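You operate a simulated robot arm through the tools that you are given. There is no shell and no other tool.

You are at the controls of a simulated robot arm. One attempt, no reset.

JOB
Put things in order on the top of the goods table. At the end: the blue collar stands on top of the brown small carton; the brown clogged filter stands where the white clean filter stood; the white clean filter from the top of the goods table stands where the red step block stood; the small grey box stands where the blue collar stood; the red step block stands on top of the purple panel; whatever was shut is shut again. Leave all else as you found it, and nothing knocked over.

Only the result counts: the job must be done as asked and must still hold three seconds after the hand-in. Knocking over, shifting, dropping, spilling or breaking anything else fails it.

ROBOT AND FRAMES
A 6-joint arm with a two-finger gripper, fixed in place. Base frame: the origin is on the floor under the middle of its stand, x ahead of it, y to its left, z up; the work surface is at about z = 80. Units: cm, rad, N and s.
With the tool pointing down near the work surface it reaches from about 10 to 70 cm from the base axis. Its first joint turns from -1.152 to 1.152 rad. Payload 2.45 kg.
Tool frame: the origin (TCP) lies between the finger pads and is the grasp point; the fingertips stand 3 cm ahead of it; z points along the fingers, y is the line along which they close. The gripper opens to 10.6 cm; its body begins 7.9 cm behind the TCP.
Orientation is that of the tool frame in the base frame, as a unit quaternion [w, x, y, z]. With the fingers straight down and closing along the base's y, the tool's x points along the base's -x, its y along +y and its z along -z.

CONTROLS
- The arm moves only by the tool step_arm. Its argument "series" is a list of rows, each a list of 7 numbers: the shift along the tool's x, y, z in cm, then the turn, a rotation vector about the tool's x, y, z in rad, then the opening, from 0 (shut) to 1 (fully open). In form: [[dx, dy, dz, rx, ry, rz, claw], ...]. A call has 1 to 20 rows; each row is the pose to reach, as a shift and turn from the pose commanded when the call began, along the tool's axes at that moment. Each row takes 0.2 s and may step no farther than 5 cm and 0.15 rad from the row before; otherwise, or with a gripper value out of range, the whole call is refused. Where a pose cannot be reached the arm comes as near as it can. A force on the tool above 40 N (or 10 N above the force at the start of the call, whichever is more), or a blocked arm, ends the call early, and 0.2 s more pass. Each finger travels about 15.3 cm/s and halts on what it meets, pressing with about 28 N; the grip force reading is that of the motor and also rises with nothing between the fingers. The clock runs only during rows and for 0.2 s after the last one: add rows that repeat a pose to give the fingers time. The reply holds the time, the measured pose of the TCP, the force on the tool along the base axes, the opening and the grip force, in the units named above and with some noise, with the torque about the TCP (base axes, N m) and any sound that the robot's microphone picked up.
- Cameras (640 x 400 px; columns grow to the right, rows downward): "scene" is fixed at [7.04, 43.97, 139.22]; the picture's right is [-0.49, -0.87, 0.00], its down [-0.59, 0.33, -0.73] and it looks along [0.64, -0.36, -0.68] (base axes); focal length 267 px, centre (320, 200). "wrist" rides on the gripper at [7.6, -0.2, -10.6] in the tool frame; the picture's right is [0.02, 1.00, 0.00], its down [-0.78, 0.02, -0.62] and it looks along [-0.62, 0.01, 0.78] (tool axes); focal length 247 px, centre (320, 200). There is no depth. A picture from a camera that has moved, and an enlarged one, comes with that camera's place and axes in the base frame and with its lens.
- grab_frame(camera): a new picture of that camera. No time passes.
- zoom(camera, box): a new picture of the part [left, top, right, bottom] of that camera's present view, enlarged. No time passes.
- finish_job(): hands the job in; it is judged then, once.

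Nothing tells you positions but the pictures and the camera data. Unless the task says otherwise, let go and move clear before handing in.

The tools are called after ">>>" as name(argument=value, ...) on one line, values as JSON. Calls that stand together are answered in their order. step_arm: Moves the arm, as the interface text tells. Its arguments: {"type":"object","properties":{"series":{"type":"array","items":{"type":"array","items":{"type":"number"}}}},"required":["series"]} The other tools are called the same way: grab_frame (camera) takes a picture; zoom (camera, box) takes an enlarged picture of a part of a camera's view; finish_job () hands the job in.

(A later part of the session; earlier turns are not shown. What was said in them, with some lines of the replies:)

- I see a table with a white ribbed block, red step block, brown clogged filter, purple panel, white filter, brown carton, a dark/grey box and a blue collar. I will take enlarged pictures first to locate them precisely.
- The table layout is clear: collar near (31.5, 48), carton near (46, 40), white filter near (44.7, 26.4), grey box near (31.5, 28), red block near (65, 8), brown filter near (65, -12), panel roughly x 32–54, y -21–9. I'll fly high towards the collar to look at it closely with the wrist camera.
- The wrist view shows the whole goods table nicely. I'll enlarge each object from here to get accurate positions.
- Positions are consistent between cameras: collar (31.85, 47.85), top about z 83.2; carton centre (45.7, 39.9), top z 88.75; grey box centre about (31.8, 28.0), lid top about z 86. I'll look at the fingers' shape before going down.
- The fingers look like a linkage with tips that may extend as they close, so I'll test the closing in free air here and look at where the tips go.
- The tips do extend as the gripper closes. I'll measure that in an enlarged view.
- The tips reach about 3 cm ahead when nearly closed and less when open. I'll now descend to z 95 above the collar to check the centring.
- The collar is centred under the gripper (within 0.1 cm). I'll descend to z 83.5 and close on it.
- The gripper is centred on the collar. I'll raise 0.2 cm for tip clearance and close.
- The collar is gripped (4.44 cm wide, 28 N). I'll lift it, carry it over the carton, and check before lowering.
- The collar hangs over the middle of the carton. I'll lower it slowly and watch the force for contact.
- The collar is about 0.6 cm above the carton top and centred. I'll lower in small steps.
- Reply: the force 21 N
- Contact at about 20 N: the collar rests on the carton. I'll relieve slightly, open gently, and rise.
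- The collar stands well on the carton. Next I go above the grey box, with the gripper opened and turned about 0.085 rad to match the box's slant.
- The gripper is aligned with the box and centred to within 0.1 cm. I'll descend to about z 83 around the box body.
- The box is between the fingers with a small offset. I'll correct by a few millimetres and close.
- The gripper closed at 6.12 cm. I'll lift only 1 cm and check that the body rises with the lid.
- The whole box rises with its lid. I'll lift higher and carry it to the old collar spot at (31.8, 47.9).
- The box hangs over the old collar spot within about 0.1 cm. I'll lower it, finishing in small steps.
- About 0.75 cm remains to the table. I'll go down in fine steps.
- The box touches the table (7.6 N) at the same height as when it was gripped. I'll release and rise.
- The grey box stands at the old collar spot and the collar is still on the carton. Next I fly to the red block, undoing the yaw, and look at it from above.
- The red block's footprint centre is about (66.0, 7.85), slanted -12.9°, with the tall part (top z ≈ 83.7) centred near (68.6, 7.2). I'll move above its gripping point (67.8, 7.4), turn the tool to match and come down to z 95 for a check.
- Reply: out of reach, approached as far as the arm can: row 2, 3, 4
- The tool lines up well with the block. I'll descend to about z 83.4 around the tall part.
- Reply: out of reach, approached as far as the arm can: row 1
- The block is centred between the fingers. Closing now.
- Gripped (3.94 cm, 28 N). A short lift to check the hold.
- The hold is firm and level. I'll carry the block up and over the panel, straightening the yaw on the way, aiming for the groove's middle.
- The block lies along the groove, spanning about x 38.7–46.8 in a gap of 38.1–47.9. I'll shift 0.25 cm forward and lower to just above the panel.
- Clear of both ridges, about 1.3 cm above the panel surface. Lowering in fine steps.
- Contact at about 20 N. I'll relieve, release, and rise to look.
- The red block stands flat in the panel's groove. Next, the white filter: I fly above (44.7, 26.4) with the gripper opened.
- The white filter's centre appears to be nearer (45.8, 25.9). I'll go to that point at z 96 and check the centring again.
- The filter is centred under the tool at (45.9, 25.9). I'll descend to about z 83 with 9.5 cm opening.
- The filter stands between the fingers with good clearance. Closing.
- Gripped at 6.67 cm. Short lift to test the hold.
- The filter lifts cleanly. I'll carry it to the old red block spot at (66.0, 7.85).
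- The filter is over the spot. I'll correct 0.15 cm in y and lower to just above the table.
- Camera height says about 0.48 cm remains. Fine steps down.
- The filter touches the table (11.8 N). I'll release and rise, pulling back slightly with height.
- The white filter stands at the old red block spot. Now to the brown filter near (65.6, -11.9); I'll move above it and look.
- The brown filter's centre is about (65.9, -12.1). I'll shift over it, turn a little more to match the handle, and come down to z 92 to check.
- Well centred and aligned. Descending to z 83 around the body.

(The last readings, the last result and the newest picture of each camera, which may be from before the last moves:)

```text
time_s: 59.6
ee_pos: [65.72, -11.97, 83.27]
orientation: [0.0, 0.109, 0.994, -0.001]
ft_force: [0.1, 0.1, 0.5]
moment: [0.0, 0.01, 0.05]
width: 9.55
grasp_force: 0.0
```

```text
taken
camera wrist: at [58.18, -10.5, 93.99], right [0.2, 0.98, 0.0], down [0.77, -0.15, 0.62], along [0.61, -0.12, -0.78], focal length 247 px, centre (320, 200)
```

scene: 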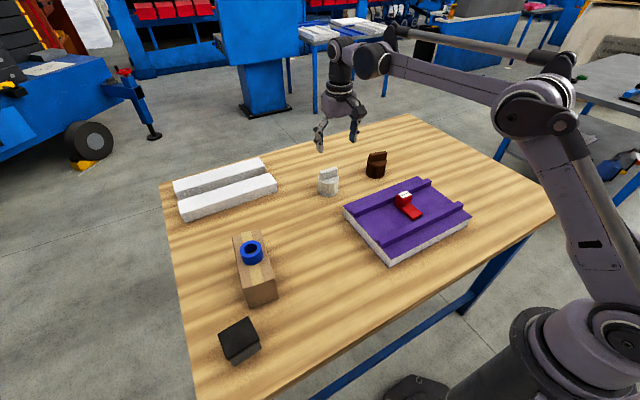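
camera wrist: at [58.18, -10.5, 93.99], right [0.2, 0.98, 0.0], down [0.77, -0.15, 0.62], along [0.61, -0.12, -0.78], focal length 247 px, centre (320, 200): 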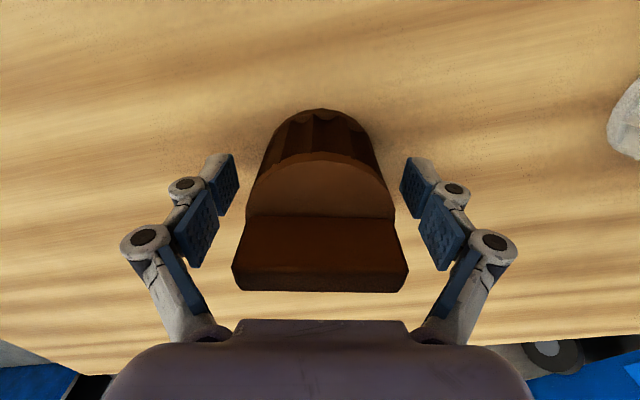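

Centred. I'll lower another 0.2 cm and close.

>>> step_arm(series=[[-0.15, 0, 0.2, 0, 0, 0, 0.9], [-0.15, 0, 0.2, 0, 0, 0, 0.75], [-0.15, 0, 0.2, 0, 0, 0, 0.62], [-0.15, 0, 0.2, 0, 0, 0, 0.5], [-0.15, 0, 0.2, 0, 0, 0, 0.4], [-0.15, 0, 0.2, 0, 0, 0, 0.4]])

>>> grab_frame(camera="wrist")

```text
time_s: 61.0
ee_pos: [66.11, -12.07, 83.06]
orientation: [0.001, 0.11, 0.994, -0.001]
ft_force: [0.8, -0.1, 5.3]
moment: [0.06, -0.03, 0.02]
width: 6.69
grasp_force: 28.1
```

```text
taken
camera wrist: at [58.4, -10.53, 93.81], right [0.2, 0.98, 0.0], down [0.77, -0.15, 0.62], along [0.61, -0.12, -0.78], focal length 247 px, centre (320, 200)
```

wrist: 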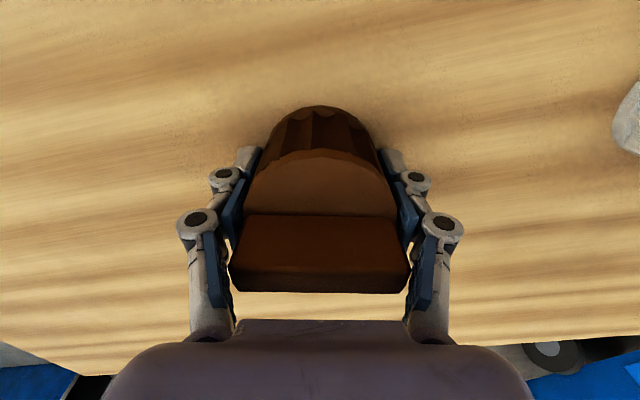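

Gripped at 6.69 cm, same view as the white one. Short test lift, then onward.

>>> step_arm(series=[[0, 0, -0.5, 0, 0, 0, 0.4], [0, 0, -2, 0, 0, 0, 0.4], [0, 0, -6, 0, 0, 0, 0.4], [0, 0, -10.7, 0, 0, 0, 0.4], [0, 0, -10.7, 0, 0, 0, 0.4]])

>>> grab_frame(camera="wrist")

>>> grab_frame(camera="scene")

```text
time_s: 62.2
ee_pos: [65.98, -11.99, 93.59]
orientation: [0.001, 0.11, 0.994, -0.001]
ft_force: [0.0, 0.7, -0.8]
moment: [0.03, -0.01, 0.02]
width: 6.7
grasp_force: 27.5
```

```text
taken
camera wrist: at [58.46, -10.5, 104.32], right [0.2, 0.98, 0.0], down [0.77, -0.15, 0.62], along [0.61, -0.12, -0.78], focal length 247 px, centre (320, 200)
```

wrist: 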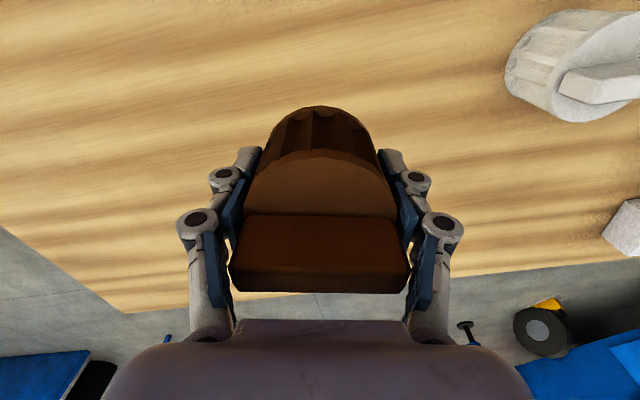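

```text
taken
```

scene: 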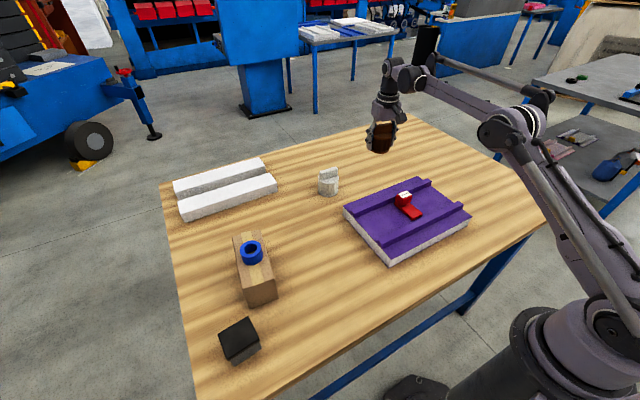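

The brown filter is held firmly. I'll carry it in an arc clear of the white filter to the vacated spot (45.9, 25.9).

>>> step_arm(series=[[3.5, 2, 0, 0, 0, 0, 0.4], [7, 4.5, 0, 0, 0, -0.03, 0.4], [10.5, 7, 0, 0, 0, -0.06, 0.4], [13.5, 10.2, 0, 0, 0, -0.09, 0.4], [16, 13.7, 0, 0, 0, -0.12, 0.4], [18.5, 17.2, 0, 0, 0, -0.15, 0.4], [20.8, 20.8, 0, 0, 0, -0.163, 0.4], [23, 24.4, 0, 0, 0, -0.163, 0.4], [25, 27.9, 0, 0, 0, -0.163, 0.4], [26.8, 31, 0, 0, 0, -0.163, 0.4], [27.81, 32.68, 0, 0, 0, -0.163, 0.4], [27.81, 32.68, 0, 0, 0, -0.163, 0.4]])

>>> grab_frame(camera="wrist")

>>> grab_frame(camera="scene")

```text
time_s: 64.8
ee_pos: [46.08, 26.11, 93.77]
orientation: [0.0, 0.029, 1.0, -0.001]
ft_force: [0.3, 0.9, -0.7]
moment: [0.01, -0.02, -0.02]
width: 6.67
grasp_force: 28.0
```

```text
taken
camera wrist: at [38.31, 26.3, 104.47], right [0.04, 1.0, 0.0], down [0.78, -0.03, 0.62], along [0.62, -0.02, -0.78], focal length 247 px, centre (320, 200)
```

wrist: 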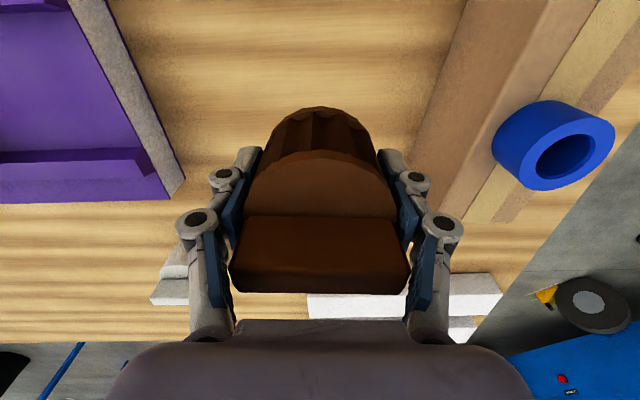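

```text
taken
```

scene: 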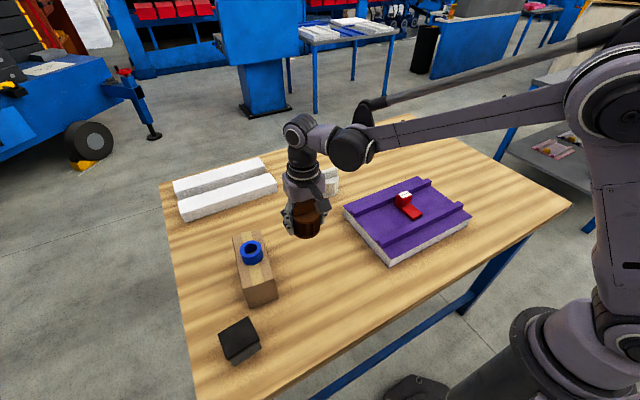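

Over the spot, off by about 0.1–0.15 cm. I'll correct and lower to just above the table.

>>> step_arm(series=[[0.08, -0.15, 3, 0, 0, 0, 0.4], [0.08, -0.15, 6, 0, 0, 0, 0.4], [0.08, -0.15, 9, 0, 0, 0, 0.4], [0.08, -0.15, 10, 0, 0, 0, 0.4], [0.08, -0.15, 10, 0, 0, 0, 0.4]])

>>> grab_frame(camera="wrist")

```text
time_s: 66.0
ee_pos: [45.77, 25.88, 83.68]
orientation: [0.001, 0.029, 1.0, -0.001]
ft_force: [0.1, -0.6, -0.4]
moment: [0.0, 0.0, -0.01]
width: 6.69
grasp_force: 28.3
```

```text
taken
camera wrist: at [38.11, 26.18, 94.47], right [0.04, 1.0, 0.0], down [0.78, -0.03, 0.62], along [0.62, -0.02, -0.78], focal length 247 px, centre (320, 200)
```

wrist: 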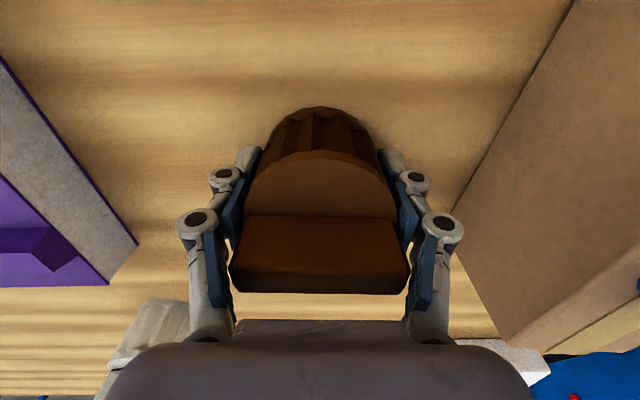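

About 0.66 cm to go. Fine steps down.

>>> step_arm(series=[[-0.05, 0, 0.2, 0, 0, 0, 0.4], [-0.08, 0, 0.4, 0, 0, 0, 0.4], [-0.08, 0, 0.5, 0, 0, 0, 0.4], [-0.08, 0, 0.5, 0, 0, 0, 0.4]])

>>> step_arm(series=[[0, 0, 0.1, 0, 0, 0, 0.4], [0, 0, 0.1, 0, 0, 0, 0.4]])

```text
time_s: 67.0
ee_pos: [45.96, 25.86, 83.18]
orientation: [0.0, 0.029, 1.0, 0.0]
ft_force: [0.0, -0.9, -0.1]
moment: [0.01, 0.02, 0.04]
width: 6.71
grasp_force: 27.6
```

```text
time_s: 67.6
ee_pos: [45.99, 25.87, 83.15]
orientation: [0.0, 0.029, 1.0, -0.002]
ft_force: [-1.0, -0.2, -0.6]
moment: [-0.02, 0.02, 0.0]
width: 6.73
grasp_force: 27.8
```

>>> step_arm(series=[[0, 0, 0.1, 0, 0, 0, 0.4], [0, 0, 0.1, 0, 0, 0, 0.4]])

```text
time_s: 68.2
ee_pos: [45.99, 25.91, 83.06]
orientation: [0.0, 0.029, 1.0, -0.002]
ft_force: [-0.2, -0.3, 15.7]
moment: [0.08, -0.06, -0.01]
width: 6.7
grasp_force: 28.3
```

The filter touches down (15.7 N). Releasing gently and rising.

>>> step_arm(series=[[0, 0, -0.05, 0, 0, 0, 0.66], [0, 0, -0.05, 0, 0, 0, 0.75], [0, 0, -0.05, 0, 0, 0, 0.88], [0, 0, -0.05, 0, 0, 0, 0.9], [0, 0, -3, 0, 0, 0, 0.9], [0, 0, -7, 0, 0, 0, 0.9], [0, 0, -12, 0, 0, 0, 0.9], [0, 0, -17, 0, 0, 0, 0.9], [0, 0, -17, 0, 0, 0, 0.9]])

>>> grab_frame(camera="wrist")

>>> grab_frame(camera="scene")

```text
time_s: 70.2
ee_pos: [45.95, 25.76, 99.91]
orientation: [0.0, 0.029, 1.0, 0.0]
ft_force: [-0.5, -0.7, 0.1]
moment: [0.01, 0.0, 0.04]
width: 9.54
grasp_force: 0.0
```

```text
taken
camera wrist: at [38.3, 25.99, 110.63], right [0.04, 1.0, 0.0], down [0.78, -0.03, 0.62], along [0.62, -0.02, -0.78], focal length 247 px, centre (320, 200)
```

wrist: 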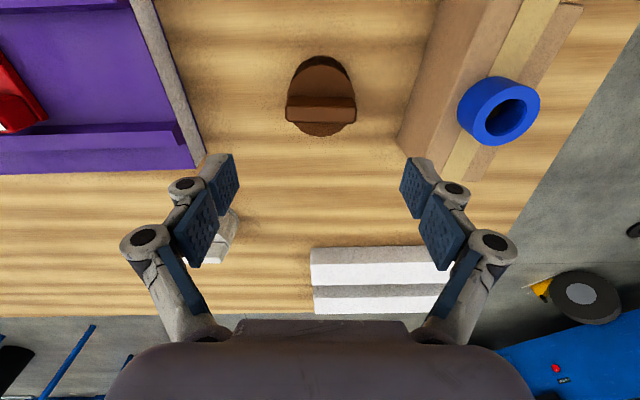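

```text
taken
```

scene: 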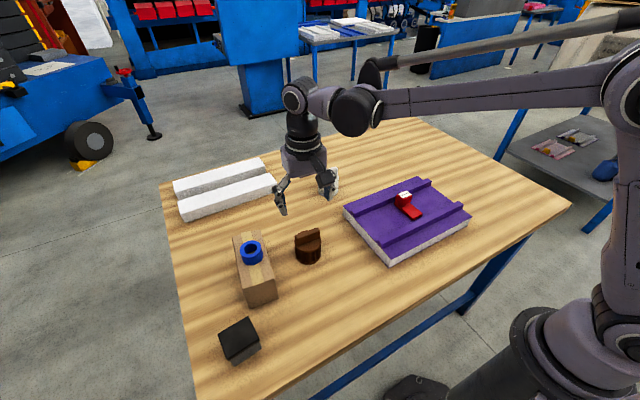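

All five items seem placed. I'll move the arm back high towards its start pose and compare the scene with the first pictures.

>>> step_arm(series=[[0, 0, -4, 0, 0, 0, 0.9], [0.5, -3, -7, 0, 0, 0, 0.9], [1, -7, -9, 0, 0, 0, 0.9], [1.5, -11, -10, 0, 0, 0, 0.9], [2, -14.5, -10, 0, 0, 0, 0.9], [2, -14.5, -10, 0, 0, 0, 0.9]])

>>> zoom(camera="scene", box=[200, 210, 360, 310])

>>> zoom(camera="scene", box=[300, 130, 460, 230])

>>> zoom(camera="scene", box=[200, 270, 360, 370])

>>> zoom(camera="scene", box=[330, 160, 490, 260])

>>> grab_frame(camera="scene")

>>> grab_frame(camera="wrist")

```text
time_s: 71.6
ee_pos: [43.24, 11.53, 109.97]
orientation: [0.001, 0.027, 1.0, -0.001]
ft_force: [-0.6, -0.9, -0.1]
moment: [-0.01, 0.03, -0.01]
width: 9.54
grasp_force: 0.1
```

```text
4.00 times, centred on (280, 260) of scene
camera zoom: at [7.04, 43.96, 139.22], right [-0.49, -0.87, 0.0], down [-0.59, 0.33, -0.73], along [0.64, -0.36, -0.68], focal length 1067 px, centre (480, -40)
```

zoom: 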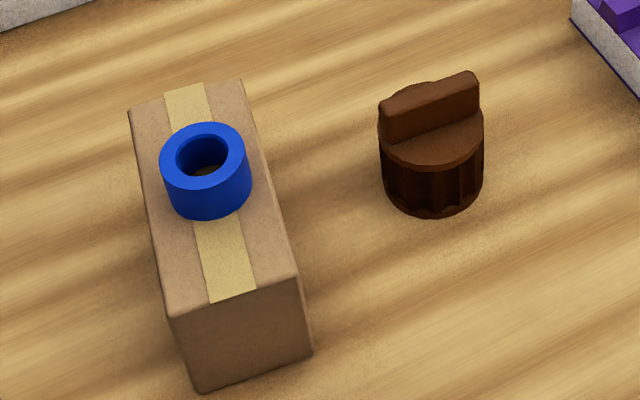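

```text
4.00 times, centred on (380, 180) of scene
camera zoom: at [7.04, 43.96, 139.22], right [-0.49, -0.87, 0.0], down [-0.59, 0.33, -0.73], along [0.64, -0.36, -0.68], focal length 1067 px, centre (80, 280)
```

zoom: 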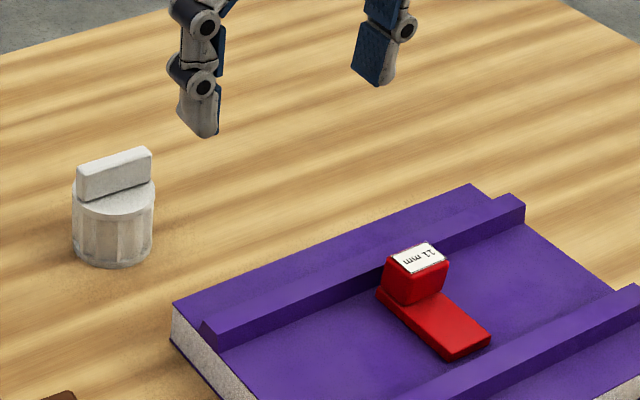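

```text
4.00 times, centred on (280, 320) of scene
camera zoom: at [7.04, 43.96, 139.22], right [-0.49, -0.87, 0.0], down [-0.59, 0.33, -0.73], along [0.64, -0.36, -0.68], focal length 1067 px, centre (480, -280)
```

zoom: 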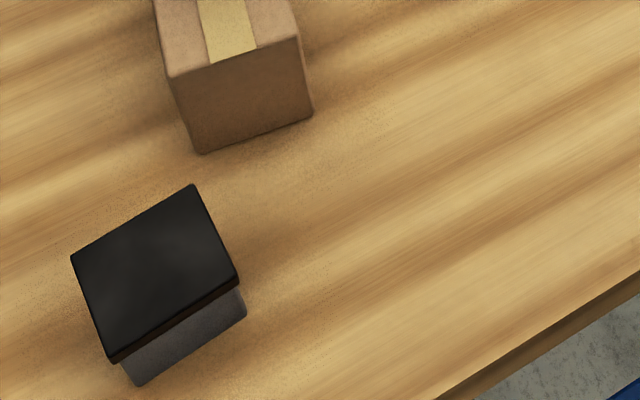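

```text
4.00 times, centred on (410, 210) of scene
camera zoom: at [7.04, 43.96, 139.22], right [-0.49, -0.87, 0.0], down [-0.59, 0.33, -0.73], along [0.64, -0.36, -0.68], focal length 1067 px, centre (-40, 160)
```

zoom: 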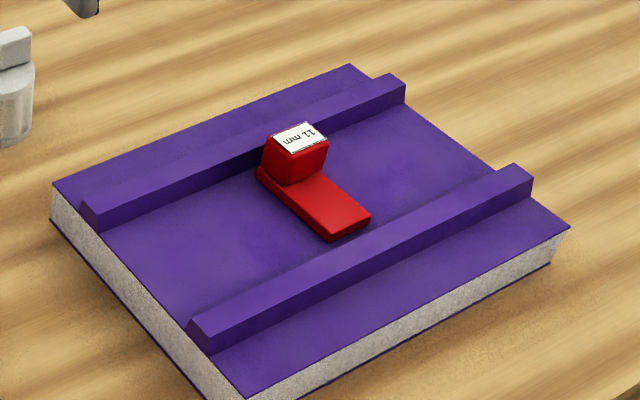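

```text
taken
```

scene: 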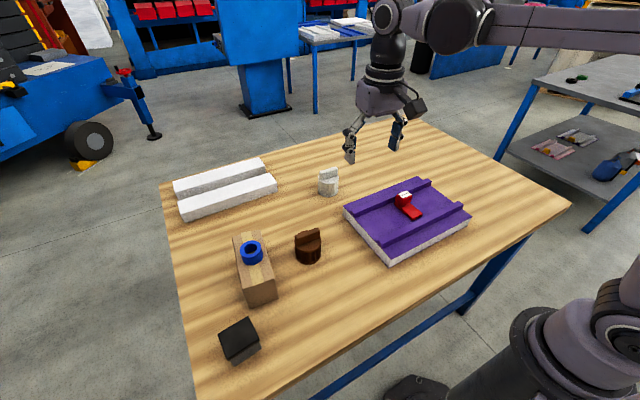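

```text
taken
camera wrist: at [35.5, 11.73, 120.72], right [0.03, 1.0, 0.0], down [0.78, -0.03, 0.62], along [0.62, -0.02, -0.78], focal length 247 px, centre (320, 200)
```

wrist: 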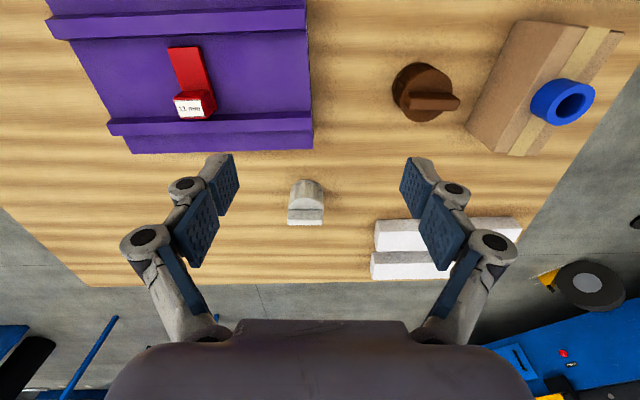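

Comparison with the first pictures shows the carton, panel and white bars unmoved. The collar is on the carton, the brown filter is where the white one was, the white filter is where the red block was, the grey box (lid on) is where the collar was, and the red block is flat on the panel. The arm is clear, so I'm handing in.

>>> finish_job()

```text
The job is handed in.
```

The job is handed in. All five moves are done, and in the last pictures everything is upright. I haven't been shown the judging result.

| Item | Where it stands now |
|---|---|
| Blue collar | On top of the brown carton, near its middle |
| Small grey box | Where the blue collar stood, lid still on |
| Red step block | Flat on the purple panel, between the two ridges |
| White clean filter | Where the red step block stood |
| Brown clogged filter | Where the white filter stood |

From the pictures, each item is within a few millimetres of its spot. Comparing with the first pictures, the carton and panel have not moved, and the white ribbed block looks the same. Nothing on the table had to be opened, so there was nothing to shut again. The gripper is empty and clear of the table.
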